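You operate a simulated robot arm through the tools that you are given. There is no shell and no other tool.

Carry out the task below with a simulated two-armed robot. There is one attempt and no reset: what you move stays moved.

## Task
Fit the white silencer in VENT and the blue one in PURGE.
Fine: black switch from HAND to off first; to AUTO when both sit, and left there.

Only the result counts: the job must be done as asked and must still hold three seconds after the hand-in. Knocking over, shifting, dropping, spilling or breaking anything else fails it.

## Robot
Two 6-joint arms with two-finger grippers on one trunk that stands fixed in place. Base frame: the origin is at the foot of the trunk, x ahead of it, y to its left, z up. Lengths are in m, angles in degrees, forces in N, time in s.
The left shoulder is at [0.07, 0.176, 1.24], the right one opposite. With the tool pointing down near the work surface each hand reaches from about 0.44 to 0.78 m from the base axis, measured 20 degrees to its own side. Payload 2.45 kg a hand.
The TCP of each hand is the grasp point between the finger pads, 0.026 m short of the fingertips. In the tool frame z runs along the fingers and y along their closing line. Largest opening 0.096 m; the body of the gripper starts 0.069 m behind the TCP.
Orientation is told as [roll, pitch, yaw] about the base's x, y, z axes, in that order, counted from this pose: with the fingers straight down and closing along the base's y, the tool's x points along the base's -x, its y along +y and its z along -z.

## Interface
- The arms move only by the tool arm_command. It takes "left_motion", "right_motion" or both (then of equal length, played together; a hand with none holds still); each is one flat list of numbers, 7 for each row, row after row: the shift along the base's x, y, z in m, then the turn, a rotation vector about the base's x, y, z in degrees, then the closure, from 0 (fully open) to 1 (shut). In form: [dx, dy, dz, rx, ry, rz, gripper, dx, dy, dz, rx, ry, rz, gripper, ...]. A call has 1 to 20 rows; each row shifts and turns the commanded pose from where the row before left it. Each row takes 0.2 s and may step no farther than 0.05 m and 8.6 degrees from the row before; otherwise, or with a gripper value out of range, the whole call is refused. Where a pose cannot be reached the arm comes as near as it can. A force on the tool above 50 N (or 10 N above the force at the start of the call, whichever is more), or a blocked arm, ends the call early, and 0.2 s more pass. Each finger halts on what it meets, pressing with about 21 N; the grip force reading is that of the motor and also rises with nothing between the fingers. The clock runs only during rows and for 0.2 s after the last one: add rows that do not move to give the fingers time. It gives the time, the measured TCP pose, the force on the tool (base axes), the opening and the grip force at its end, in the units of the frame above (readings bear some noise), with the torque about the TCP (base axes, N m) and any sound that the robot's microphone picked up.
- Cameras (640 x 400 px; columns grow to the right, rows downward): "scene" is now at [0.0866, 0.0466, 1.515]; the picture's right is [0.80, -0.61, -0.00], its down [-0.56, -0.74, -0.38] and it looks along [0.23, 0.30, -0.92] (base axes); focal length 273 px, centre (320, 200). "left" rides on the left gripper at [0.082, -0.003, -0.098] in its tool frame; the picture's right is [0.04, 1.00, 0.00], its down [-0.73, 0.03, -0.68] and it looks along [-0.68, 0.03, 0.73] (tool axes); focal length 256 px, centre (320, 200). "right" rides on the right gripper at [0.082, 0.003, -0.098] in its tool frame; the picture's right is [-0.04, 1.00, 0.00], its down [-0.73, -0.03, -0.68] and it looks along [-0.68, -0.03, 0.73] (tool axes); focal length 256 px, centre (320, 200). There is no depth. A picture from a camera that has moved, and an enlarged one, comes with that camera's place and axes in the base frame and with its lens.
- capture(camera): a new picture of that camera. The clock stands still meanwhile.
- raise_lower(by): slides the trunk up (or, below 0, down) by that many m; the arms and the scene camera ride with it, the base frame stays. It gives what a move gives, with no picture.
- aim_head(pan, tilt): turns the head with the scene camera to pan (to the left, within 86 degrees either way) and tilt (down, from -29 to 69), counted from straight ahead of the robot. It gives what a move gives.
- enlarge(camera, box): a new picture of the part [left, top, right, bottom] of that camera's present view, enlarged. The clock stands still meanwhile.
- job_done(): hands the job in; it is judged then, once.

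Nothing tells you positions but the pictures and the camera data. Unless the task says otherwise, let go and move clear before handing in.

The tools are called after ">>>" by a JSON object that holds its "op" and its "data". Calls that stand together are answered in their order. arm_command: Moves the arms, as the interface text tells. Its arguments: {"type":"object","properties":{"left_motion":{"type":"array","items":{"type":"number"}},"right_motion":{"type":"array","items":{"type":"number"}}},"required":[]} The other tools are called the same way: raise_lower (by) slides the trunk up or down; aim_head (pan, tilt) turns the head that bears the scene camera; capture (camera) takes a picture; enlarge (camera, box) takes an enlarged picture of a part of a camera's view; job_done () hands the job in.

At the start:

```text
t: 0.0
left_eef_pos: [0.2677, 0.2535, 0.6716]
left_ee_rot: [-0.5, 0.0, 2.3]
left_ft_force: [0.3, 0.2, -0.1]
left_torque: [-0.05, 0.0, -0.01]
left_opening: 0.0959
left_grip_force: 0.0
right_eef_pos: [0.2687, -0.2534, 0.6726]
right_ee_rot: [0.4, -0.1, -2.4]
right_ft_force: [0.0, -0.2, 0.8]
right_torque: [-0.02, 0.01, 0.03]
right_opening: 0.0961
right_grip_force: 0.0
trunk travel left (down, up): [-0.725, 0.115]
head pan, tilt: [52.7, 67.6]
```

scene: 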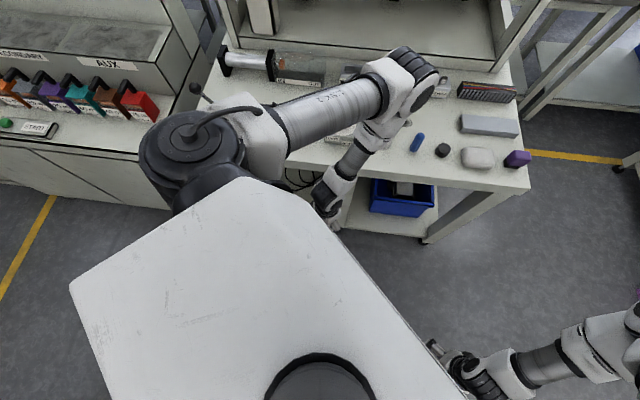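
right: 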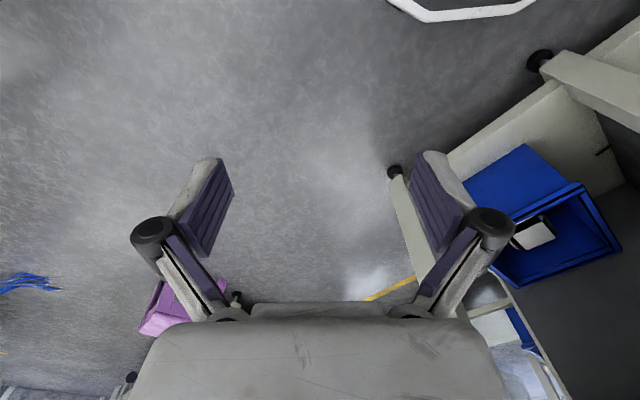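
left: 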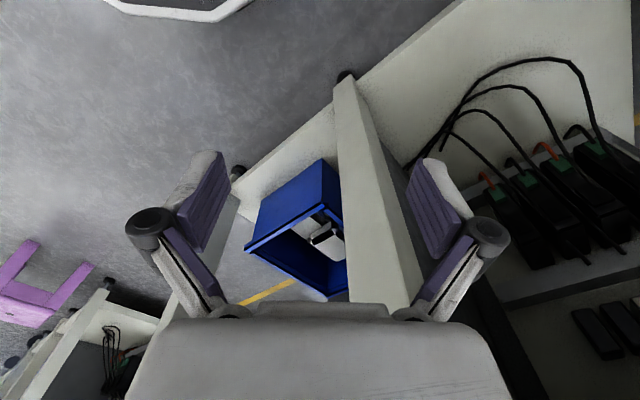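

The scene camera looks over a white bench to the front-left with several small things on it, partly hidden by the left arm; I do not yet see the VENT and PURGE ports clearly. I'll take closer looks first.

>>> {"op": "enlarge", "data": {"camera": "scene", "box": [200, 0, 540, 220]}}

>>> {"op": "aim_head", "data": {"pan": 30, "tilt": 45}}

```text
1.82 times, centred on (370, 110) of scene
camera zoom: at [0.0866, 0.0466, 1.515], right [0.8, -0.61, 0.0], down [-0.56, -0.74, -0.38], along [0.23, 0.3, -0.92], focal length 497 px, centre (229, 364)
```

zoom: 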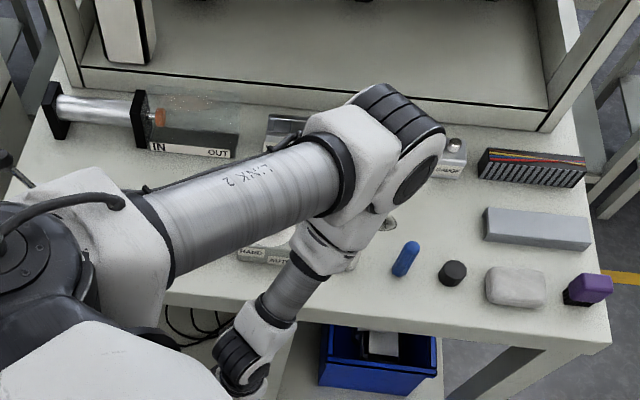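

```text
t: 0.9
left_eef_pos: [0.2686, 0.2529, 0.673]
left_ee_rot: [-0.4, 0.1, 2.2]
left_ft_force: [0.1, 0.2, 0.0]
left_torque: [-0.03, -0.01, 0.0]
left_opening: 0.096
left_grip_force: 0.0
right_eef_pos: [0.2688, -0.2533, 0.6709]
right_ee_rot: [0.4, -0.1, -2.3]
right_ft_force: [0.4, 0.3, -0.3]
right_torque: [-0.01, 0.02, 0.01]
right_opening: 0.0964
right_grip_force: 0.0
trunk travel left (down, up): [-0.725, 0.115]
head pan, tilt: [30.0, 45.0]
```

>>> {"op": "capture", "data": {"camera": "scene"}}

>>> {"op": "enlarge", "data": {"camera": "scene", "box": [160, 150, 480, 350]}}

```text
taken
camera scene: at [0.1222, 0.0417, 1.5426], right [0.5, -0.87, 0.0], down [-0.61, -0.35, -0.71], along [0.61, 0.35, -0.71], focal length 273 px, centre (320, 200)
```

scene: 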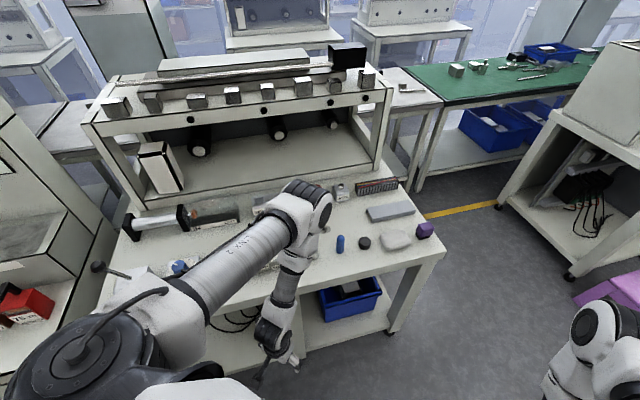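

```text
2.00 times, centred on (320, 250) of scene
camera zoom: at [0.1222, 0.0417, 1.5426], right [0.5, -0.87, 0.0], down [-0.61, -0.35, -0.71], along [0.61, 0.35, -0.71], focal length 546 px, centre (320, 100)
```

zoom: 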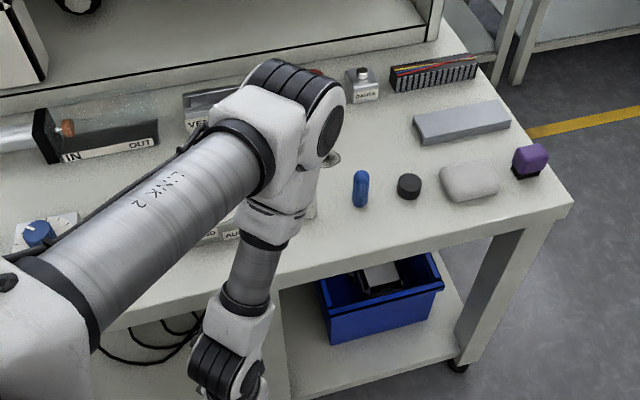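

The bench is turned about 45° to the left, its top near z≈0.88, with the blue capsule near (0.55, 0.22), VENT and PURGE towards the back, and the left arm hiding the switch and more. The left hand hangs in front of the bench edge, so I'll raise the trunk and bring the hand straight up to clear the view.

>>> {"op": "raise_lower", "data": {"by": 0.11}}

>>> {"op": "capture", "data": {"camera": "scene"}}

>>> {"op": "capture", "data": {"camera": "left"}}

```text
t: 2.3
left_eef_pos: [0.2683, 0.2519, 0.7822]
left_ee_rot: [-0.5, 0.0, 2.4]
left_ft_force: [0.2, -0.8, -0.3]
left_torque: [0.0, -0.03, -0.04]
left_opening: 0.0959
left_grip_force: 0.2
right_eef_pos: [0.2686, -0.2531, 0.7817]
right_ee_rot: [0.3, 0.0, -2.3]
right_ft_force: [0.8, -0.2, 0.2]
right_torque: [0.01, -0.04, 0.04]
right_opening: 0.0962
right_grip_force: 0.1
trunk travel left (down, up): [-0.835, 0.005]
head pan, tilt: [30.0, 45.0]
```

```text
taken
camera scene: at [0.1226, 0.0417, 1.6526], right [0.5, -0.87, 0.0], down [-0.61, -0.35, -0.71], along [0.61, 0.35, -0.71], focal length 273 px, centre (320, 200)
```

scene: 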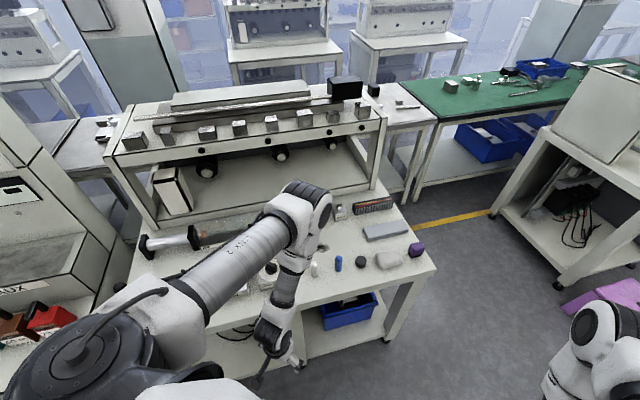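

```text
taken
camera left: at [0.1891, 0.2478, 0.8801], right [-0.08, 1.0, -0.01], down [0.73, 0.06, 0.68], along [0.68, 0.05, -0.73], focal length 256 px, centre (320, 200)
```

left: 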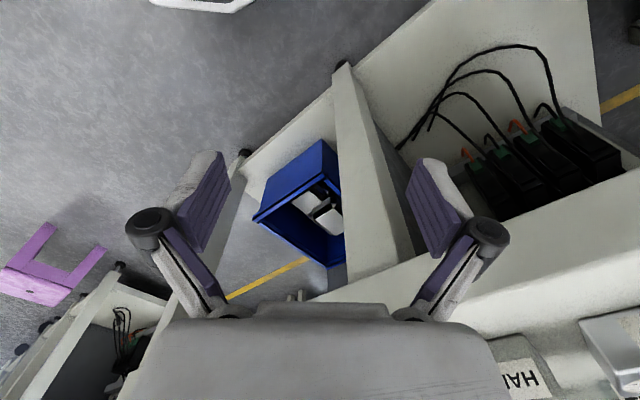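

The blue capsule, a white one next to it and a HAND label are now in view; the top seems near z≈0.85. I'll zoom in before moving the hand.

>>> {"op": "enlarge", "data": {"camera": "scene", "box": [200, 180, 440, 330]}}

>>> {"op": "enlarge", "data": {"camera": "scene", "box": [100, 180, 300, 305]}}

>>> {"op": "enlarge", "data": {"camera": "left", "box": [440, 250, 640, 400]}}

```text
2.67 times, centred on (320, 255) of scene
camera zoom: at [0.1226, 0.0417, 1.6526], right [0.5, -0.87, 0.0], down [-0.61, -0.35, -0.71], along [0.61, 0.35, -0.71], focal length 728 px, centre (320, 53)
```

zoom: 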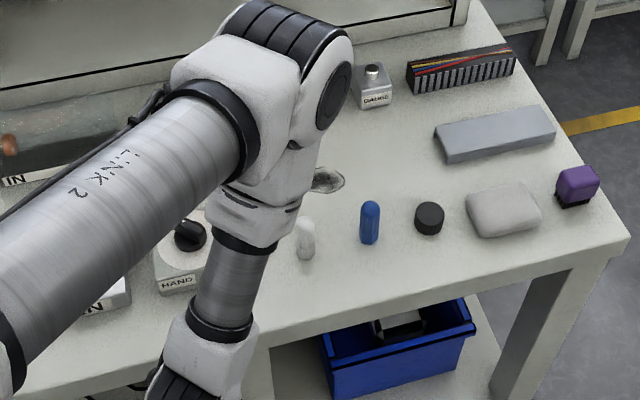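

```text
3.20 times, centred on (200, 242) of scene
camera zoom: at [0.1226, 0.0417, 1.6526], right [0.5, -0.87, 0.0], down [-0.61, -0.35, -0.71], along [0.61, 0.35, -0.71], focal length 874 px, centre (704, 64)
```

zoom: 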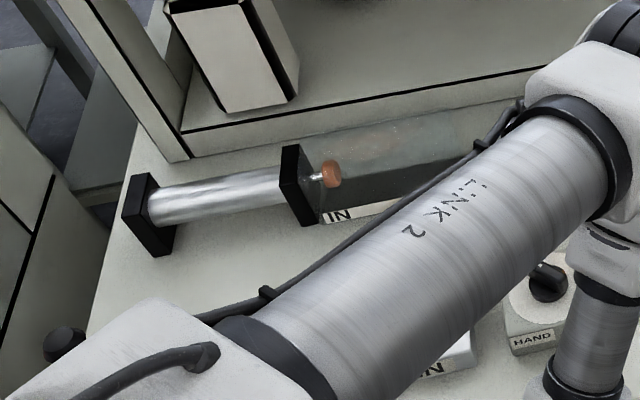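

```text
2.67 times, centred on (540, 325) of left
camera zoom: at [0.1891, 0.2478, 0.8801], right [-0.08, 1.0, -0.01], down [0.73, 0.06, 0.68], along [0.68, 0.05, -0.73], focal length 683 px, centre (-267, -133)
```

zoom: 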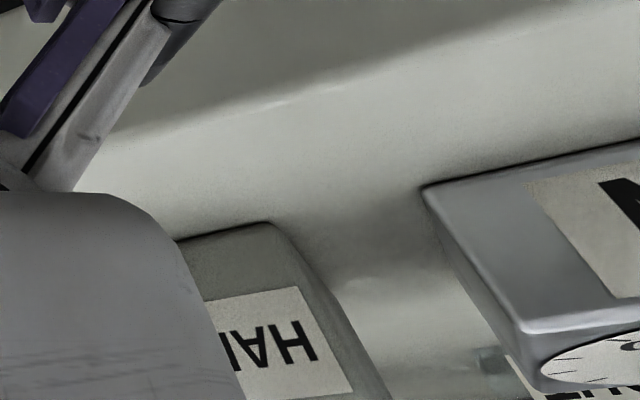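

White silencer stands just left of the blue one and the black HAND/AUTO rotary switch sits to its left, partly behind the forearm. I'll raise the left hand straight up in front of the bench.

>>> {"op": "arm_command", "data": {"left_motion": [0, 0, 0.05, 0, 0, 0, 0, 0, 0, 0.05, 0, 0, 0, 0, 0, 0, 0.05, 0, 0, 0, 0, 0, 0, 0.05, 0, 0, 0, 0, 0, 0, 0.05, 0, 0, 0, 0, 0, 0, 0.05, 0, 0, 0, 0]}}

>>> {"op": "capture", "data": {"camera": "scene"}}

>>> {"op": "capture", "data": {"camera": "left"}}

```text
t: 3.7
left_eef_pos: [0.329, 0.2521, 1.0476]
left_ee_rot: [-0.4, 0.2, 2.4]
left_ft_force: [1.0, -0.4, 0.3]
left_torque: [0.01, 0.0, 0.02]
left_opening: 0.096
left_grip_force: 0.1
left hand out of reach, approached as far as the arm can: row 4, 5, 6
right_eef_pos: [0.2669, -0.254, 0.7822]
right_ee_rot: [0.3, -0.2, -2.3]
right_ft_force: [1.0, -0.4, 0.5]
right_torque: [-0.01, 0.0, -0.02]
right_opening: 0.0961
right_grip_force: 0.0
trunk travel left (down, up): [-0.835, 0.005]
head pan, tilt: [30.0, 45.0]
```

```text
taken
camera scene: at [0.1195, 0.0408, 1.6529], right [0.5, -0.87, 0.0], down [-0.61, -0.35, -0.71], along [0.61, 0.35, -0.71], focal length 273 px, centre (320, 200)
```

scene: 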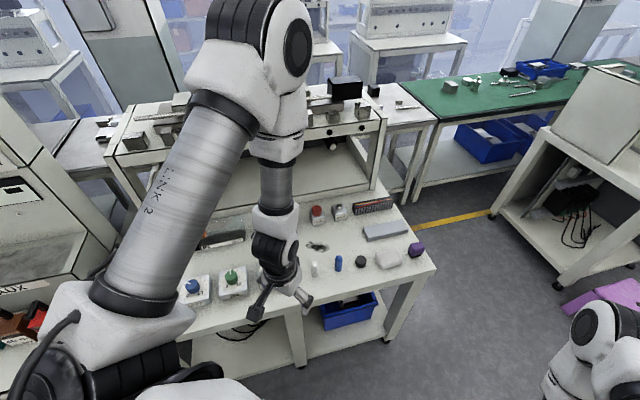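

```text
taken
camera left: at [0.25, 0.2473, 1.1468], right [-0.08, 1.0, -0.01], down [0.73, 0.06, 0.68], along [0.67, 0.05, -0.74], focal length 256 px, centre (320, 200)
```

left: 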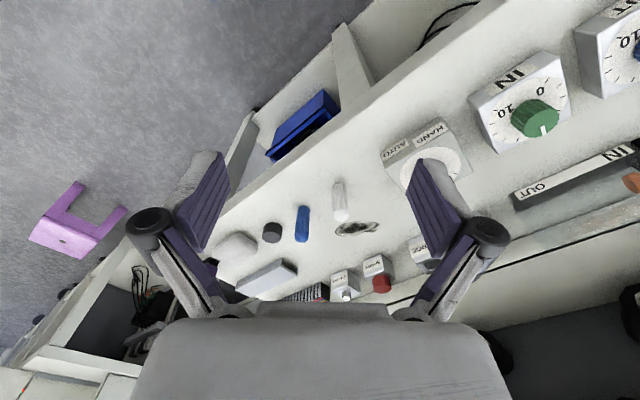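

Now the bench is visible: dial knobs with IN/OUT labels at left, the HAND/AUTO switch, the silencers and a row of small port blocks at the back. I'll zoom in on these.

>>> {"op": "enlarge", "data": {"camera": "left", "box": [220, 180, 460, 330]}}

>>> {"op": "enlarge", "data": {"camera": "left", "box": [370, 40, 640, 210]}}

>>> {"op": "enlarge", "data": {"camera": "scene", "box": [290, 180, 440, 280]}}

```text
2.67 times, centred on (340, 255) of left
camera zoom: at [0.25, 0.2473, 1.1468], right [-0.08, 1.0, -0.01], down [0.73, 0.06, 0.68], along [0.67, 0.05, -0.74], focal length 683 px, centre (267, 53)
```

zoom: 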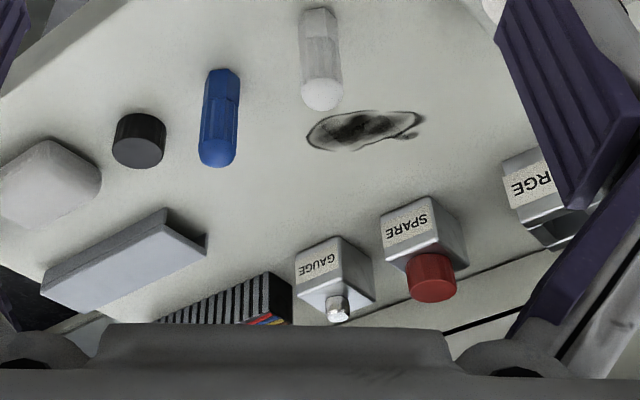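

```text
2.35 times, centred on (505, 125) of left
camera zoom: at [0.25, 0.2473, 1.1468], right [-0.08, 1.0, -0.01], down [0.73, 0.06, 0.68], along [0.67, 0.05, -0.74], focal length 602 px, centre (-115, 376)
```

zoom: 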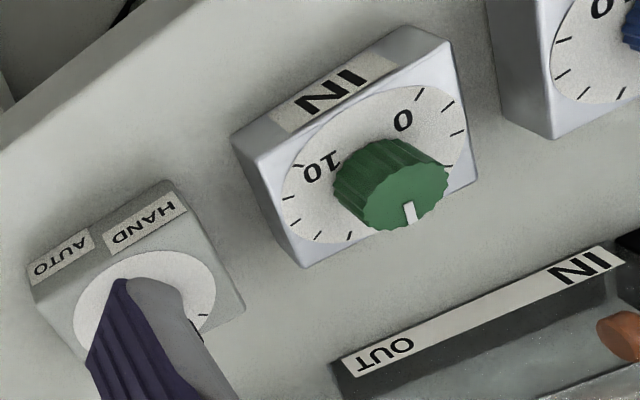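

```text
4.00 times, centred on (365, 230) of scene
camera zoom: at [0.1195, 0.0408, 1.6529], right [0.5, -0.87, 0.0], down [-0.61, -0.35, -0.71], along [0.61, 0.35, -0.71], focal length 1092 px, centre (140, 80)
```

zoom: 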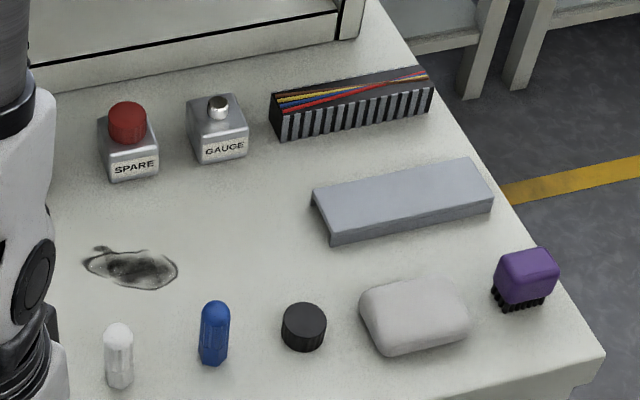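

Both silencers stand upright (white ≈(0.52,0.29), blue ≈(0.58,0.23), top ≈0.82); SPARE, GAUGE and PURGE blocks are at the back, with VENT still hidden. I'll bring the left hand above the bench, turning it 45° so its camera faces the bench squarely.

>>> {"op": "arm_command", "data": {"left_motion": [0.04, 0.01, 0, 0, 0, 7.5, 0, 0.04, 0.01, 0, 0, 0, 7.5, 0, 0.03, 0.01, 0, 0, 0, 7.5, 0, 0.03, 0.01, 0, 0, 0, 7.5, 0, 0.03, 0.0, 0, 0, 0, 7.5, 0, 0, 0, 0, 0, 0, 5, 0]}}

>>> {"op": "capture", "data": {"camera": "left"}}

>>> {"op": "capture", "data": {"camera": "scene"}}

```text
t: 5.1
left_eef_pos: [0.5023, 0.2932, 1.0463]
left_ee_rot: [-0.4, 0.0, 44.8]
left_ft_force: [-0.3, 0.4, 0.8]
left_torque: [0.01, 0.03, 0.0]
left_opening: 0.0957
left_grip_force: 0.1
right_eef_pos: [0.2693, -0.253, 0.7826]
right_ee_rot: [0.4, 0.1, -2.3]
right_ft_force: [-0.1, -0.3, 0.0]
right_torque: [0.01, -0.02, 0.0]
right_opening: 0.0961
right_grip_force: 0.0
trunk travel left (down, up): [-0.835, 0.005]
head pan, tilt: [30.0, 45.0]
```

```text
taken
camera left: at [0.4477, 0.2354, 1.1456], right [-0.73, 0.68, -0.01], down [0.5, 0.54, 0.68], along [0.47, 0.49, -0.73], focal length 256 px, centre (320, 200)
```

left: 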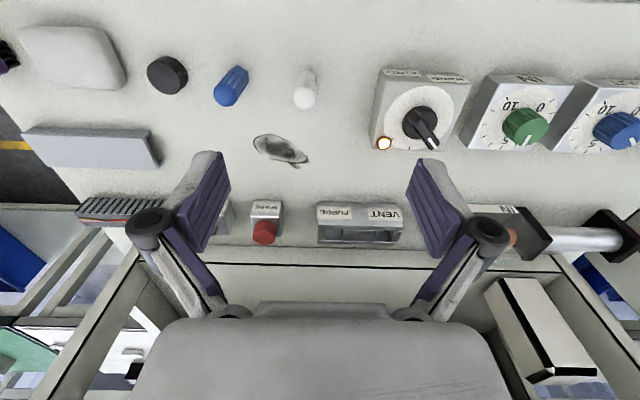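

```text
taken
camera scene: at [0.1217, 0.0417, 1.6528], right [0.5, -0.87, 0.0], down [-0.61, -0.35, -0.71], along [0.61, 0.35, -0.71], focal length 273 px, centre (320, 200)
```

scene: 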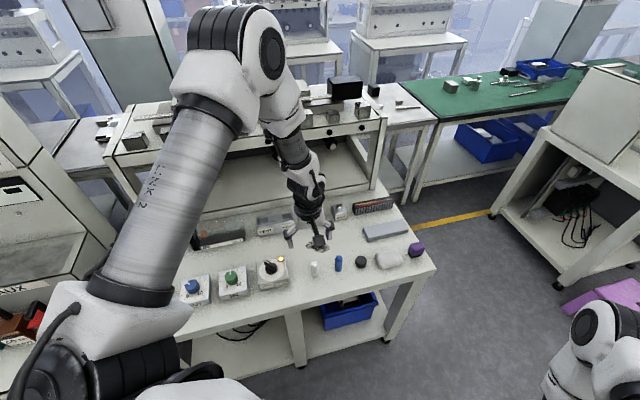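

Now VENT and PURGE are seen as two bays of one block between SPARE and the valve, and the switch shows a lit amber lamp beside its pointer. I'll zoom on the block and the switch.

>>> {"op": "enlarge", "data": {"camera": "left", "box": [230, 180, 430, 305]}}

>>> {"op": "enlarge", "data": {"camera": "left", "box": [350, 50, 500, 160]}}

>>> {"op": "enlarge", "data": {"camera": "scene", "box": [230, 200, 350, 290]}}

>>> {"op": "enlarge", "data": {"camera": "left", "box": [200, 50, 340, 180]}}

```text
3.20 times, centred on (330, 242) of left
camera zoom: at [0.4477, 0.2354, 1.1456], right [-0.73, 0.68, -0.01], down [0.5, 0.54, 0.68], along [0.47, 0.49, -0.73], focal length 819 px, centre (288, 64)
```

zoom: 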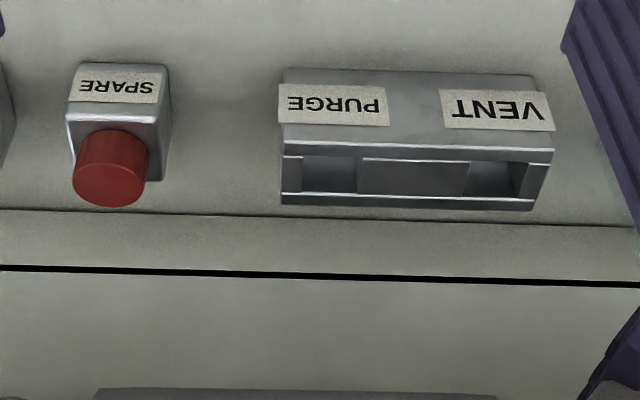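

```text
3.64 times, centred on (425, 105) of left
camera zoom: at [0.4477, 0.2354, 1.1456], right [-0.73, 0.68, -0.01], down [0.5, 0.54, 0.68], along [0.47, 0.49, -0.73], focal length 931 px, centre (-62, 546)
```

zoom: 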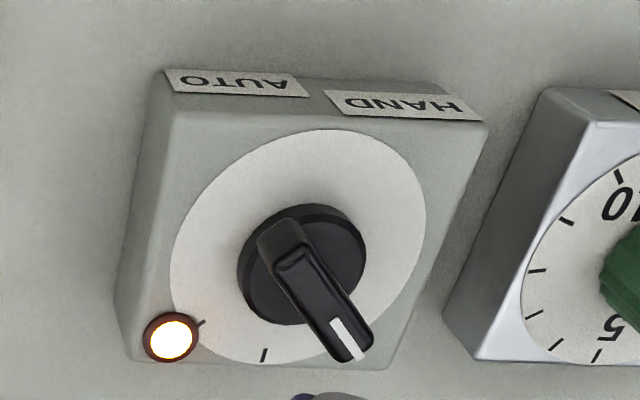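

```text
4.44 times, centred on (290, 245) of scene
camera zoom: at [0.1217, 0.0417, 1.6528], right [0.5, -0.87, 0.0], down [-0.61, -0.35, -0.71], along [0.61, 0.35, -0.71], focal length 1214 px, centre (453, 0)
```

zoom: 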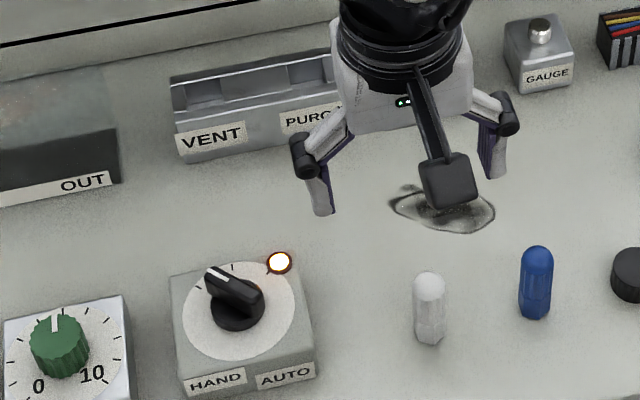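

```text
3.08 times, centred on (270, 115) of left
camera zoom: at [0.4477, 0.2354, 1.1456], right [-0.73, 0.68, -0.01], down [0.5, 0.54, 0.68], along [0.47, 0.49, -0.73], focal length 788 px, centre (474, 462)
```

zoom: 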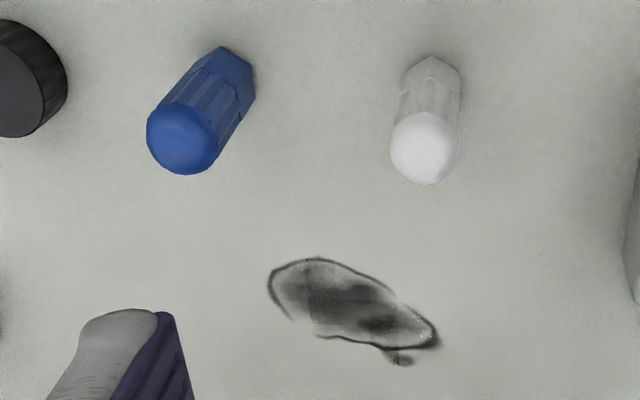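

The block's two bays (VENT left end, PURGE right end, each about 3 cm square) sit near (0.62,0.54), and the knob points to HAND (back-left, ~86°) with ticks for off (~45°) and AUTO (~3°) by the lamp. I'll shift the hand to look more directly over the switch.

>>> {"op": "arm_command", "data": {"left_motion": [-0.035, 0.025, 0, 0, 0, 0, 0, -0.035, 0.025, 0, 0, 0, 0, 0, -0.03, 0.01, 0, 0, 0, 0, 0, 0, 0, 0, 0, 0, 0, 0]}}

>>> {"op": "capture", "data": {"camera": "left"}}

>>> {"op": "enlarge", "data": {"camera": "left", "box": [260, 90, 380, 165]}}

```text
t: 6.1
left_eef_pos: [0.4001, 0.3528, 1.0482]
left_ee_rot: [-0.3, 0.0, 44.8]
left_ft_force: [0.1, 0.3, -0.2]
left_torque: [-0.01, 0.01, -0.03]
left_opening: 0.0961
left_grip_force: 0.1
right_eef_pos: [0.2687, -0.2533, 0.7805]
right_ee_rot: [0.4, 0.0, -2.3]
right_ft_force: [-0.1, 0.5, -0.2]
right_torque: [0.02, 0.03, 0.01]
right_opening: 0.0959
right_grip_force: 0.1
trunk travel left (down, up): [-0.835, 0.005]
head pan, tilt: [30.0, 45.0]
```

```text
taken
camera left: at [0.3459, 0.2944, 1.146], right [-0.73, 0.68, -0.01], down [0.5, 0.54, 0.68], along [0.47, 0.49, -0.73], focal length 256 px, centre (320, 200)
```

left: 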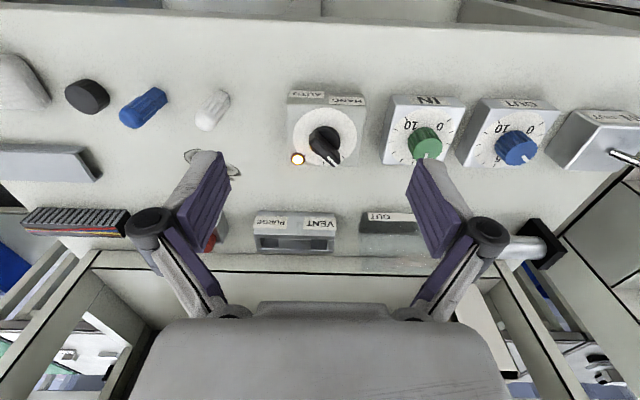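

```text
5.33 times, centred on (320, 128) of left
camera zoom: at [0.3459, 0.2944, 1.146], right [-0.73, 0.68, -0.01], down [0.5, 0.54, 0.68], along [0.47, 0.49, -0.73], focal length 1365 px, centre (320, 587)
```

zoom: 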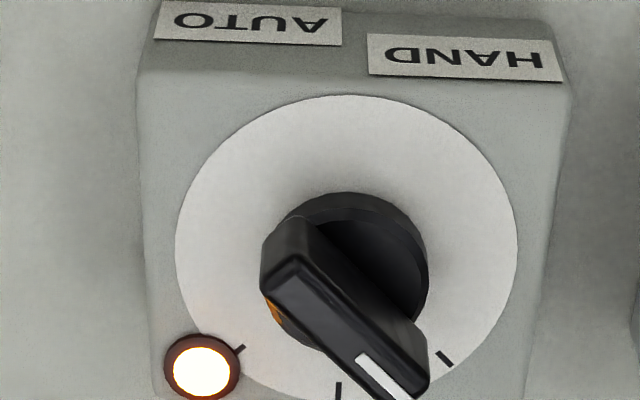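

The switch's axis works out to about (0.454, 0.418), box top z≈0.847, handle top z≈0.888; ticks lie at about 86° (HAND), 45° (off) and 4° (AUTO). I'll hover over the knob with the fingers straddling the handle (yaw ≈86°) and check alignment before descending.

>>> {"op": "arm_command", "data": {"left_motion": [0.014, 0.017, -0.005, 0, 0, 8.3, 0.2, 0.014, 0.017, -0.005, 0, 0, 8.3, 0.4, 0.013, 0.016, -0.005, 0, 0, 8.3, 0.5, 0.013, 0.015, -0.005, 0, 0, 8.3, 0.5, 0, 0, -0.008, 0, 0, 8.0, 0.5, 0, 0, 0, 0, 0, 0, 0.5]}}

>>> {"op": "capture", "data": {"camera": "left"}}

>>> {"op": "capture", "data": {"camera": "scene"}}

```text
t: 7.5
left_eef_pos: [0.4539, 0.4212, 1.0175]
left_ee_rot: [-0.4, 0.1, 86.0]
left_ft_force: [1.1, 1.0, 0.3]
left_torque: [-0.03, -0.01, 0.0]
left_opening: 0.0481
left_grip_force: 0.0
right_eef_pos: [0.2684, -0.2535, 0.7812]
right_ee_rot: [0.5, 0.1, -2.2]
right_ft_force: [-0.2, -0.8, -0.2]
right_torque: [0.0, 0.0, 0.02]
right_opening: 0.0959
right_grip_force: 0.0
trunk travel left (down, up): [-0.835, 0.005]
head pan, tilt: [30.0, 45.0]
```

```text
taken
camera left: at [0.4532, 0.3387, 1.1161], right [-1.0, 0.03, -0.01], down [0.02, 0.73, 0.68], along [0.02, 0.68, -0.73], focal length 256 px, centre (320, 200)
```

left: 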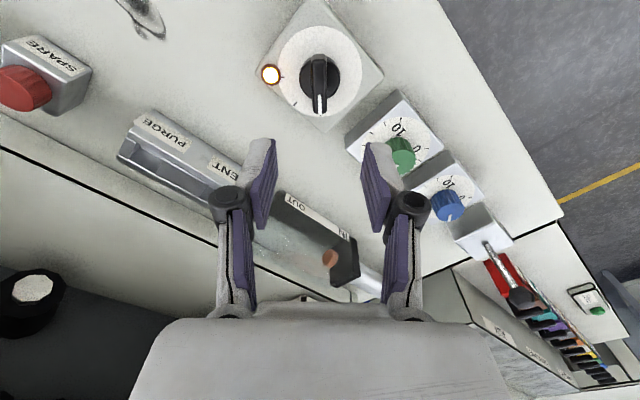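

```text
taken
camera scene: at [0.1219, 0.0416, 1.6528], right [0.5, -0.87, 0.0], down [-0.61, -0.35, -0.71], along [0.61, 0.35, -0.71], focal length 273 px, centre (320, 200)
```

scene: 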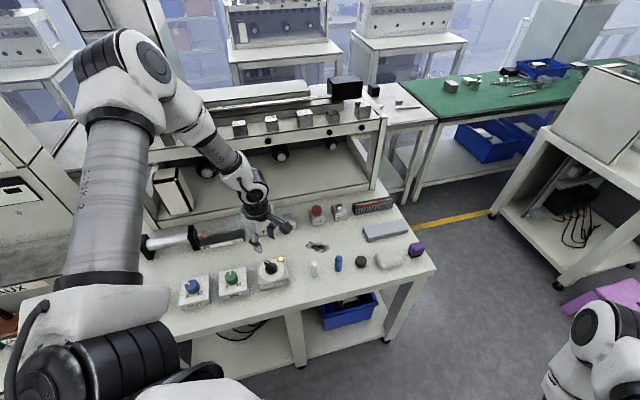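

The hand is at (0.454, 0.421) with yaw 86° and the knob appears straight below between the fingers. I'll zoom to check the fine offset and handle angle.

>>> {"op": "enlarge", "data": {"camera": "left", "box": [250, 10, 400, 130]}}

>>> {"op": "enlarge", "data": {"camera": "left", "box": [120, 100, 260, 210]}}

```text
3.33 times, centred on (325, 70) of left
camera zoom: at [0.4532, 0.3387, 1.1161], right [-1.0, 0.03, -0.01], down [0.02, 0.73, 0.68], along [0.02, 0.68, -0.73], focal length 853 px, centre (303, 633)
```

zoom: 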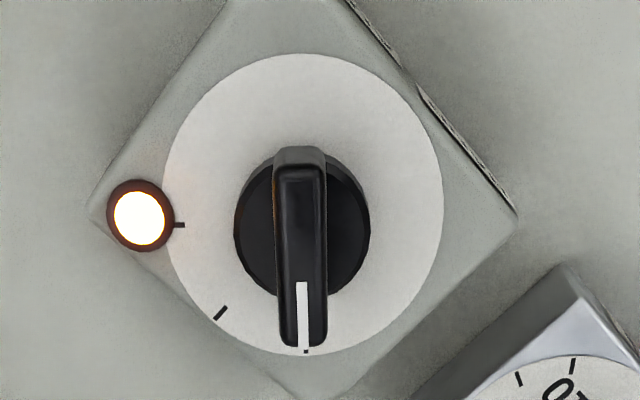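

```text
3.64 times, centred on (190, 155) of left
camera zoom: at [0.4532, 0.3387, 1.1161], right [-1.0, 0.03, -0.01], down [0.02, 0.73, 0.68], along [0.02, 0.68, -0.73], focal length 931 px, centre (793, 364)
```

zoom: 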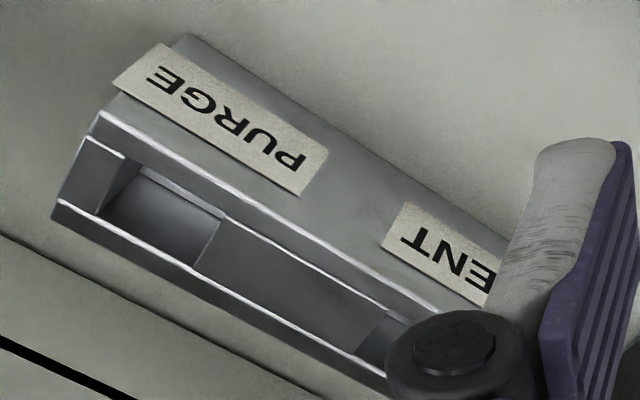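

The handle (≈12 mm wide) is centred laterally between the fingers; its axis is about 3 mm nearer than the TCP. I'll correct that, descend to TCP z≈0.894 and close on the handle.

>>> {"op": "arm_command", "data": {"left_motion": [0.001, -0.0035, -0.03, 0, 0, 0, 0.5, 0, 0, -0.03, 0, 0, 0, 0.5, 0, 0, -0.03, 0, 0, 0, 0.5, 0, 0, -0.02, 0, 0, 0, 0.5, 0, 0, -0.013, 0, 0, 0, 0.5, 0, 0, 0, 0, 0, 0, 0.5]}}

>>> {"op": "capture", "data": {"camera": "left"}}

>>> {"op": "enlarge", "data": {"camera": "scene", "box": [220, 210, 340, 310]}}

```text
t: 8.9
left_eef_pos: [0.4552, 0.4151, 0.8937]
left_ee_rot: [-0.3, 0.0, 86.0]
left_ft_force: [0.4, 0.7, -0.1]
left_torque: [-0.01, 0.01, 0.01]
left_opening: 0.0479
left_grip_force: 0.0
right_eef_pos: [0.2682, -0.2529, 0.7816]
right_ee_rot: [0.4, 0.0, -2.2]
right_ft_force: [-0.1, 0.4, 0.3]
right_torque: [0.03, 0.0, 0.0]
right_opening: 0.0961
right_grip_force: 0.1
trunk travel left (down, up): [-0.835, 0.005]
head pan, tilt: [30.0, 45.0]
```

```text
taken
camera left: at [0.4535, 0.3343, 0.9938], right [-1.0, 0.03, -0.01], down [0.02, 0.73, 0.68], along [0.03, 0.68, -0.73], focal length 256 px, centre (320, 200)
```

left: 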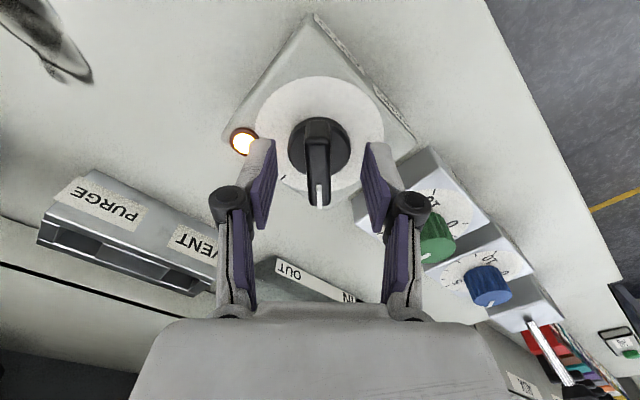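

```text
4.00 times, centred on (280, 260) of scene
camera zoom: at [0.122, 0.0417, 1.6527], right [0.5, -0.87, 0.0], down [-0.61, -0.35, -0.71], along [0.61, 0.35, -0.71], focal length 1092 px, centre (480, -40)
```

zoom: 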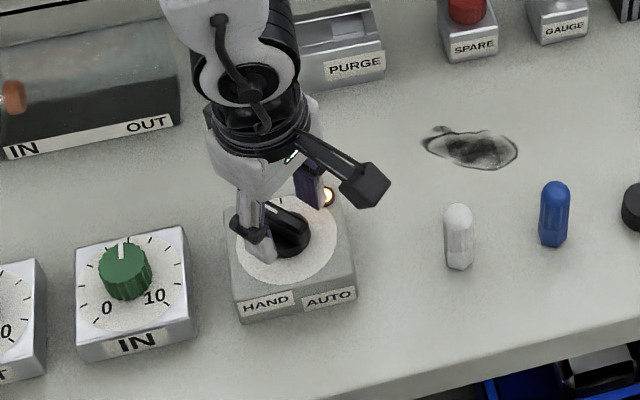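

Fingers are around the handle without contact. I'll zoom to check depth relative to the handle before closing.

>>> {"op": "enlarge", "data": {"camera": "left", "box": [230, 90, 410, 230]}}

```text
2.86 times, centred on (320, 160) of left
camera zoom: at [0.4535, 0.3343, 0.9938], right [-1.0, 0.03, -0.01], down [0.02, 0.73, 0.68], along [0.03, 0.68, -0.73], focal length 731 px, centre (320, 314)
```

zoom: 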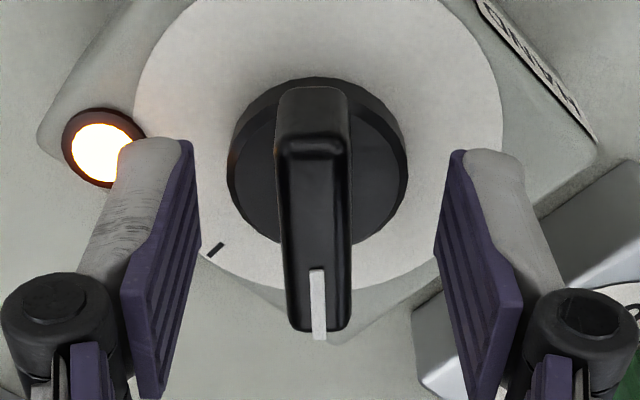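

The handle top is about 0.882 and the collar about 0.856, so I'll go 5 mm lower, nudge 2.5 mm ahead, and close on the handle.

>>> {"op": "arm_command", "data": {"left_motion": [0, 0.0025, -0.005, 0, 0, 0, 0.5, 0, 0, 0, 0, 0, 0, 0.6, 0, 0, 0, 0, 0, 0, 0.75, 0, 0, 0, 0, 0, 0, 0.9, 0, 0, 0, 0, 0, 0, 1, 0, 0, 0, 0, 0, 0, 1]}}

>>> {"op": "enlarge", "data": {"camera": "left", "box": [230, 90, 410, 230]}}

```text
t: 10.3
left_eef_pos: [0.4563, 0.4176, 0.8902]
left_ee_rot: [-0.5, 0.1, 86.0]
left_ft_force: [1.8, -0.1, 2.6]
left_torque: [0.09, -0.06, 0.01]
left_opening: 0.0139
left_grip_force: 40.4
right_eef_pos: [0.2685, -0.2534, 0.7827]
right_ee_rot: [0.3, 0.0, -2.3]
right_ft_force: [0.5, 0.3, 0.3]
right_torque: [0.0, 0.01, -0.02]
right_opening: 0.096
right_grip_force: 0.0
trunk travel left (down, up): [-0.835, 0.005]
head pan, tilt: [30.0, 45.0]
```

```text
2.86 times, centred on (320, 160) of left
camera zoom: at [0.4542, 0.3368, 0.9887], right [-1.0, 0.03, -0.01], down [0.02, 0.73, 0.68], along [0.03, 0.68, -0.73], focal length 731 px, centre (320, 314)
```

zoom: 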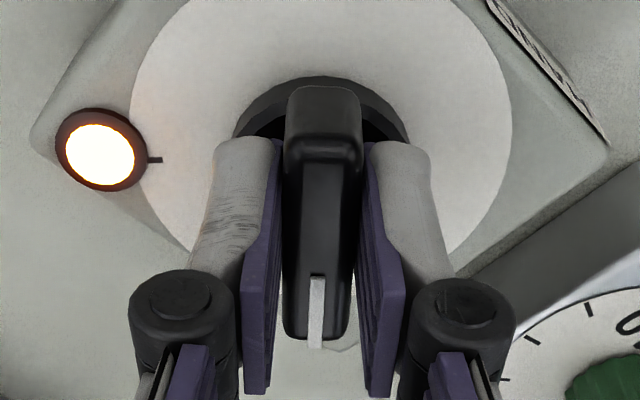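

The handle is gripped (14 mm) with little side force. Now I'll turn it clockwise about 41° to the middle tick (off).

>>> {"op": "arm_command", "data": {"left_motion": [0, 0, 0, 0, 0, -7, 1, 0, 0, 0, 0, 0, -7, 1, 0, 0, 0, 0, 0, -7, 1, 0, 0, 0, 0, 0, -7, 1, 0, 0, 0, 0, 0, -7, 1, 0, 0, 0, 0, 0, -6, 1, 0, 0, 0, 0, 0, 0, 1]}}

>>> {"op": "enlarge", "data": {"camera": "left", "box": [230, 90, 410, 230]}}

>>> {"op": "enlarge", "data": {"camera": "scene", "box": [220, 210, 340, 310]}}

```text
t: 11.9
left_eef_pos: [0.4552, 0.4179, 0.8901]
left_ee_rot: [-0.3, 0.1, 44.9]
left_ft_force: [-17.0, -2.5, -11.7]
left_torque: [0.52, -0.14, 0.0]
left_opening: 0.014
left_grip_force: 40.2
right_eef_pos: [0.2699, -0.2532, 0.7828]
right_ee_rot: [0.4, 0.0, -2.1]
right_ft_force: [0.5, 0.4, 1.4]
right_torque: [-0.02, -0.01, 0.0]
right_opening: 0.0958
right_grip_force: 0.1
trunk travel left (down, up): [-0.835, 0.005]
head pan, tilt: [30.0, 45.0]
```

```text
2.86 times, centred on (320, 160) of left
camera zoom: at [0.3999, 0.36, 0.9889], right [-0.73, 0.68, -0.01], down [0.5, 0.54, 0.68], along [0.46, 0.49, -0.74], focal length 731 px, centre (320, 314)
```

zoom: 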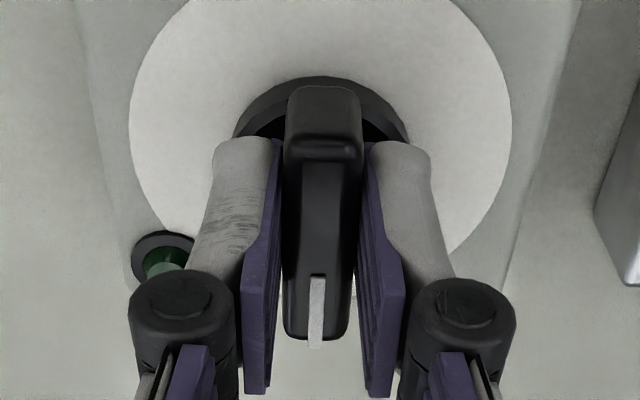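

```text
4.00 times, centred on (280, 260) of scene
camera zoom: at [0.12, 0.0424, 1.6527], right [0.5, -0.87, 0.0], down [-0.61, -0.35, -0.71], along [0.61, 0.35, -0.71], focal length 1092 px, centre (480, -40)
```

zoom: 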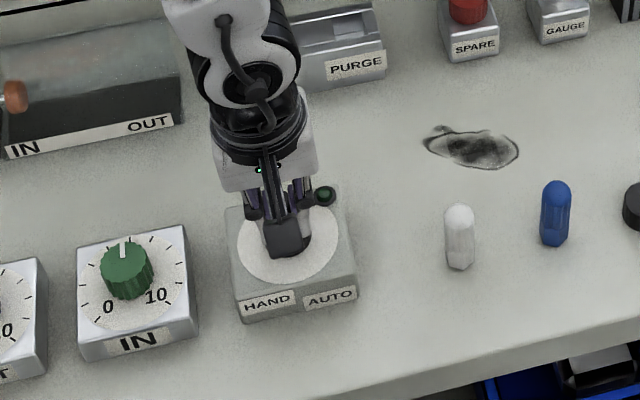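

The knob now points at the middle tick and the lamp changed from amber to dark, so the switch is off. I'll open the fingers and rise to check.

>>> {"op": "arm_command", "data": {"left_motion": [0, 0, 0, 0, 0, 0, 0.8, 0, 0, 0, 0, 0, 0, 0.5, 0, 0, 0, 0, 0, 0, 0.5, 0, 0, 0.03, 0, 0, 0, 0.5, 0, 0, 0.04, 0, 0, 0, 0.5, 0, 0, 0.05, 0, 0, 0, 0.5, 0, 0, 0.04, 0, 0, 0, 0.5, 0, 0, 0, 0, 0, 0, 0.5]}}

>>> {"op": "capture", "data": {"camera": "left"}}

>>> {"op": "enlarge", "data": {"camera": "left", "box": [250, 10, 400, 130]}}

```text
t: 13.7
left_eef_pos: [0.458, 0.4209, 1.0475]
left_ee_rot: [-0.4, 0.1, 45.0]
left_ft_force: [-0.2, 0.4, -0.7]
left_torque: [0.01, 0.01, -0.03]
left_opening: 0.048
left_grip_force: 0.1
right_eef_pos: [0.2691, -0.2525, 0.7817]
right_ee_rot: [0.4, 0.2, -2.3]
right_ft_force: [-0.2, -0.3, -0.2]
right_torque: [-0.01, 0.05, 0.02]
right_opening: 0.0959
right_grip_force: 0.0
trunk travel left (down, up): [-0.835, 0.005]
head pan, tilt: [30.0, 45.0]
```

```text
taken
camera left: at [0.4042, 0.3606, 1.1454], right [-0.73, 0.68, -0.01], down [0.5, 0.54, 0.68], along [0.46, 0.49, -0.74], focal length 256 px, centre (320, 200)
```

left: 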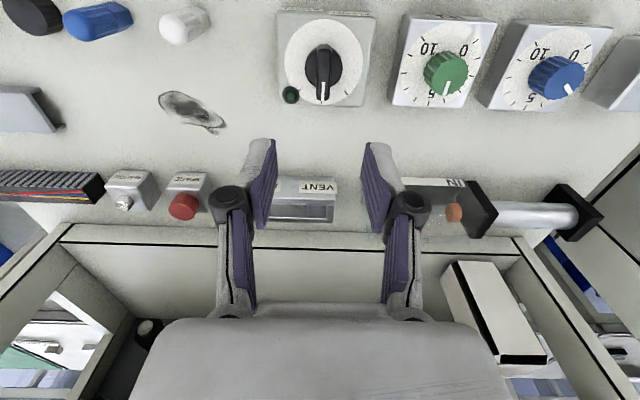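

```text
3.33 times, centred on (325, 70) of left
camera zoom: at [0.4042, 0.3606, 1.1454], right [-0.73, 0.68, -0.01], down [0.5, 0.54, 0.68], along [0.46, 0.49, -0.74], focal length 853 px, centre (303, 633)
```

zoom: 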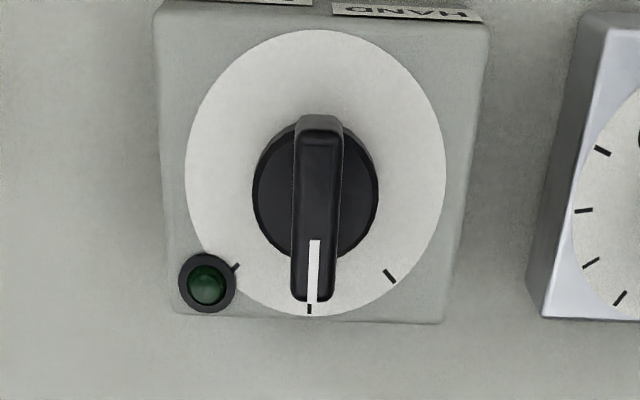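

The switch rests at off with the lamp dark. Next I'll look closely at the VENT/PURGE bays by moving the hand towards them, which also tests the reach.

>>> {"op": "arm_command", "data": {"left_motion": [0.04, 0.012, 0, 0, 0, 0, 0.3, 0.04, 0.012, -0.01, 0, 0, 0, 0.1, 0.04, 0.012, -0.015, 0, 0, 0, 0, 0.02, 0.012, -0.015, 0, 0, 0, 0, 0, 0, 0, 0, 0, 0, 0]}}

>>> {"op": "capture", "data": {"camera": "left"}}

>>> {"op": "enlarge", "data": {"camera": "left", "box": [220, 100, 420, 225]}}

```text
t: 14.9
left_eef_pos: [0.5979, 0.4668, 1.0087]
left_ee_rot: [-0.3, -0.2, 44.9]
left_ft_force: [0.0, 0.5, 0.0]
left_torque: [0.02, 0.03, 0.02]
left_opening: 0.096
left_grip_force: 0.0
right_eef_pos: [0.2682, -0.2528, 0.7821]
right_ee_rot: [0.3, 0.0, -2.3]
right_ft_force: [-0.6, -0.3, -0.6]
right_torque: [0.0, 0.01, 0.02]
right_opening: 0.0959
right_grip_force: 0.0
trunk travel left (down, up): [-0.835, 0.005]
head pan, tilt: [30.0, 45.0]
```

```text
taken
camera left: at [0.5435, 0.4073, 1.1073], right [-0.73, 0.68, -0.01], down [0.49, 0.54, 0.68], along [0.47, 0.5, -0.73], focal length 256 px, centre (320, 200)
```

left: 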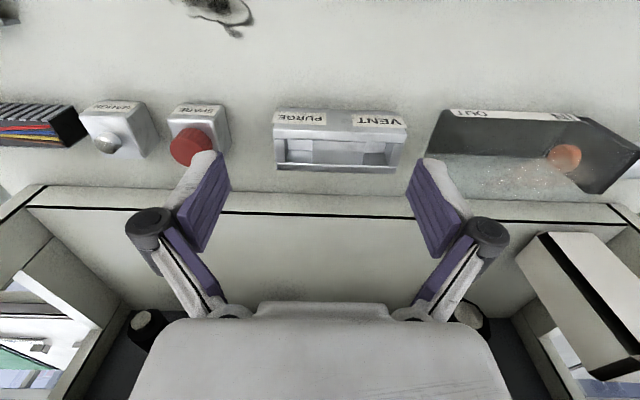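

```text
3.20 times, centred on (320, 162) of left
camera zoom: at [0.5435, 0.4073, 1.1073], right [-0.73, 0.68, -0.01], down [0.49, 0.54, 0.68], along [0.47, 0.5, -0.73], focal length 819 px, centre (320, 320)
```

zoom: 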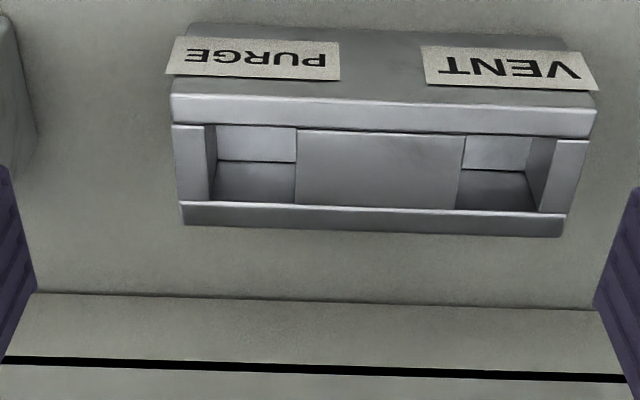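

Both bays are plain square pockets about 31 mm wide and 29 mm deep (floor z≈0.825, rim z≈0.854), VENT at ≈(0.607,0.574), PURGE at ≈(0.671,0.509). Now I'll hover over the white silencer at ≈(0.533,0.300).

>>> {"op": "arm_command", "data": {"left_motion": [-0.016, -0.042, 0.01, 0, 0, 0, 0, -0.016, -0.042, 0, 0, 0, 0, 0, -0.016, -0.042, 0, 0, 0, 0, 0.2, -0.017, -0.041, 0, 0, 0, 0, 0.4, 0, 0, 0, 0, 0, 0, 0.4]}}

>>> {"op": "capture", "data": {"camera": "left"}}

>>> {"op": "enlarge", "data": {"camera": "left", "box": [180, 30, 380, 155]}}

```text
t: 16.1
left_eef_pos: [0.5302, 0.3049, 1.0193]
left_ee_rot: [-0.5, -0.2, 45.0]
left_ft_force: [0.2, -0.2, -0.7]
left_torque: [0.02, 0.01, -0.01]
left_opening: 0.0577
left_grip_force: 0.1
left hand out of reach, approached as far as the arm can: row 4
right_eef_pos: [0.2694, -0.2514, 0.7815]
right_ee_rot: [0.3, 0.0, -2.3]
right_ft_force: [-0.2, -0.2, 0.9]
right_torque: [0.0, -0.02, -0.02]
right_opening: 0.0959
right_grip_force: 0.0
trunk travel left (down, up): [-0.835, 0.005]
head pan, tilt: [30.0, 45.0]
```

```text
taken
camera left: at [0.4757, 0.2453, 1.1175], right [-0.73, 0.68, -0.01], down [0.49, 0.54, 0.68], along [0.47, 0.5, -0.73], focal length 256 px, centre (320, 200)
```

left: 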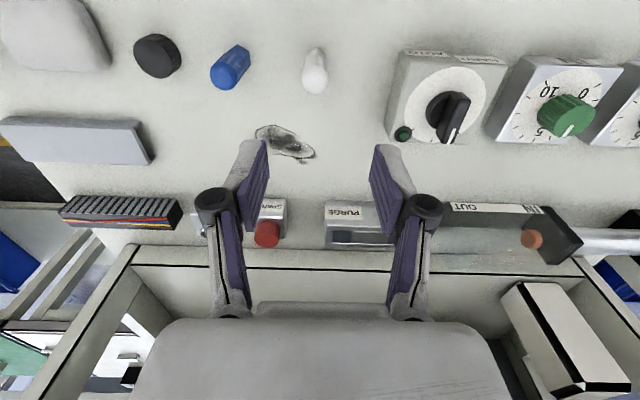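

```text
3.20 times, centred on (280, 92) of left
camera zoom: at [0.4757, 0.2453, 1.1175], right [-0.73, 0.68, -0.01], down [0.49, 0.54, 0.68], along [0.47, 0.5, -0.73], focal length 819 px, centre (448, 544)
```

zoom: 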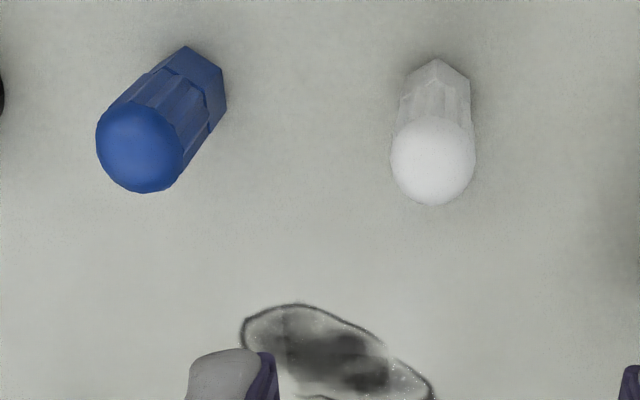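

The white silencer is nearly below the fingers, but the last row was reported just out of reach, so I'll try a small nudge to see whether that is a real limit.

>>> {"op": "arm_command", "data": {"left_motion": [0.002, -0.005, 0, 0, 0, 0, 0.4, 0, 0, 0, 0, 0, 0, 0.4]}}

```text
t: 16.7
left_eef_pos: [0.5279, 0.3011, 1.0199]
left_ee_rot: [-0.2, -0.4, 45.0]
left_ft_force: [-0.8, 1.7, 0.0]
left_torque: [-0.02, 0.02, 0.03]
left_opening: 0.0576
left_grip_force: 0.0
left hand out of reach, approached as far as the arm can: row 1
right_eef_pos: [0.2691, -0.2532, 0.7814]
right_ee_rot: [0.4, 0.1, -2.2]
right_ft_force: [0.0, -0.2, 0.5]
right_torque: [-0.01, 0.0, 0.01]
right_opening: 0.096
right_grip_force: 0.1
trunk travel left (down, up): [-0.835, 0.005]
head pan, tilt: [30.0, 45.0]
```

The hand slid along a limit rather than reaching the spot, so it may depend on the wrist yaw. I'll try with the yaw turned back by about 30° at the same height.

>>> {"op": "arm_command", "data": {"left_motion": [0, 0, 0, 0, 0, -8, 0.4, 0, 0, 0, 0, 0, -8, 0.4, 0, 0, 0, 0, 0, -8, 0.4, 0, 0, 0, 0, 0, -8, 0.4, 0.006, 0, 0, 0, 0, 0, 0.4, 0.006, -0.004, 0, 0, 0, 0, 0.4, 0, 0, 0, 0, 0, 0, 0.4]}}

>>> {"op": "capture", "data": {"scene": null, "camera": "scene"}}

```text
t: 18.3
left_eef_pos: [0.5317, 0.3071, 1.0202]
left_ee_rot: [-0.2, -0.3, 12.9]
left_ft_force: [-0.6, 0.0, -1.2]
left_torque: [-0.03, 0.0, 0.0]
left_opening: 0.0577
left_grip_force: 0.0
left hand out of reach, approached as far as the arm can: row 5, 6
right_eef_pos: [0.2683, -0.2529, 0.7821]
right_ee_rot: [0.4, 0.0, -2.2]
right_ft_force: [0.2, -0.2, -0.4]
right_torque: [-0.01, -0.02, 0.0]
right_opening: 0.096
right_grip_force: 0.1
trunk travel left (down, up): [-0.835, 0.005]
head pan, tilt: [30.0, 45.0]
```

```text
taken
camera scene: at [0.1222, 0.0416, 1.6527], right [0.5, -0.87, 0.0], down [-0.61, -0.35, -0.71], along [0.61, 0.35, -0.71], focal length 273 px, centre (320, 200)
```

scene: 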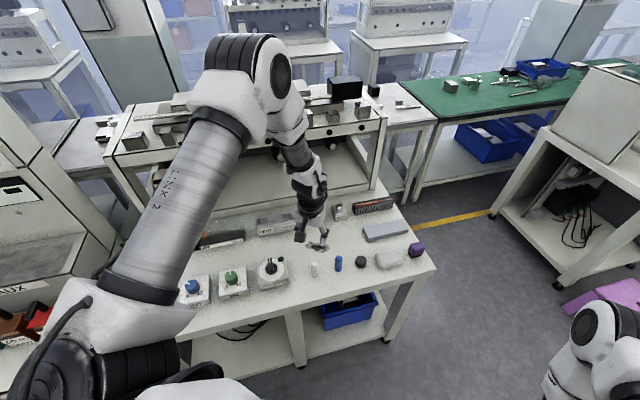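

The limit does not depend on yaw, so it may come from the arm's shape at this trunk height. I'll raise the hand a little, lower the trunk back to its first height and try again.

>>> {"op": "arm_command", "data": {"left_motion": [-0.01, 0.01, 0.03, 0, 0, 0, 0.4, 0, 0, 0.03, 0, 0, 0, 0.4, 0, 0, 0.03, 0, 0, 0, 0.4, 0, 0, 0, 0, 0, 0, 0.4]}}

>>> {"op": "raise_lower", "data": {"by": -0.11}}

>>> {"op": "arm_command", "data": {"left_motion": [0.005, -0.01, 0, 0, 0, 0, 0.4, 0.005, -0.01, 0, 0, 0, 0, 0.4, 0, 0, 0, 0, 0, 0, 0.4]}}

```text
t: 19.3
left_eef_pos: [0.5236, 0.317, 1.1125]
left_ee_rot: [-0.4, -0.1, 13.0]
left_ft_force: [0.1, 0.3, 0.1]
left_torque: [-0.03, 0.0, -0.03]
left_opening: 0.0576
left_grip_force: 0.1
right_eef_pos: [0.2688, -0.2525, 0.7827]
right_ee_rot: [0.4, 0.0, -2.3]
right_ft_force: [0.2, 0.2, 0.8]
right_torque: [0.01, 0.0, -0.01]
right_opening: 0.0959
right_grip_force: 0.0
trunk travel left (down, up): [-0.835, 0.005]
head pan, tilt: [30.0, 45.0]
```

```text
t: 20.7
left_eef_pos: [0.5239, 0.3176, 1.0021]
left_ee_rot: [-0.4, 0.1, 13.0]
left_ft_force: [-0.3, 0.2, 1.2]
left_torque: [-0.01, -0.03, -0.01]
left_opening: 0.0574
left_grip_force: 0.1
right_eef_pos: [0.2684, -0.2533, 0.6719]
right_ee_rot: [0.3, 0.0, -2.3]
right_ft_force: [0.9, 0.6, -0.6]
right_torque: [0.0, -0.02, 0.0]
right_opening: 0.0961
right_grip_force: 0.0
trunk travel left (down, up): [-0.725, 0.115]
head pan, tilt: [30.0, 45.0]
```

```text
t: 21.5
left_eef_pos: [0.5293, 0.3075, 1.0028]
left_ee_rot: [-0.4, 0.0, 12.9]
left_ft_force: [-0.3, 0.6, 0.3]
left_torque: [0.04, 0.01, -0.01]
left_opening: 0.0574
left_grip_force: 0.0
left hand out of reach, approached as far as the arm can: row 2
right_eef_pos: [0.2683, -0.2527, 0.6721]
right_ee_rot: [0.4, 0.0, -2.3]
right_ft_force: [0.9, -0.3, 0.3]
right_torque: [-0.01, -0.02, -0.02]
right_opening: 0.096
right_grip_force: 0.0
trunk travel left (down, up): [-0.725, 0.115]
head pan, tilt: [30.0, 45.0]
```

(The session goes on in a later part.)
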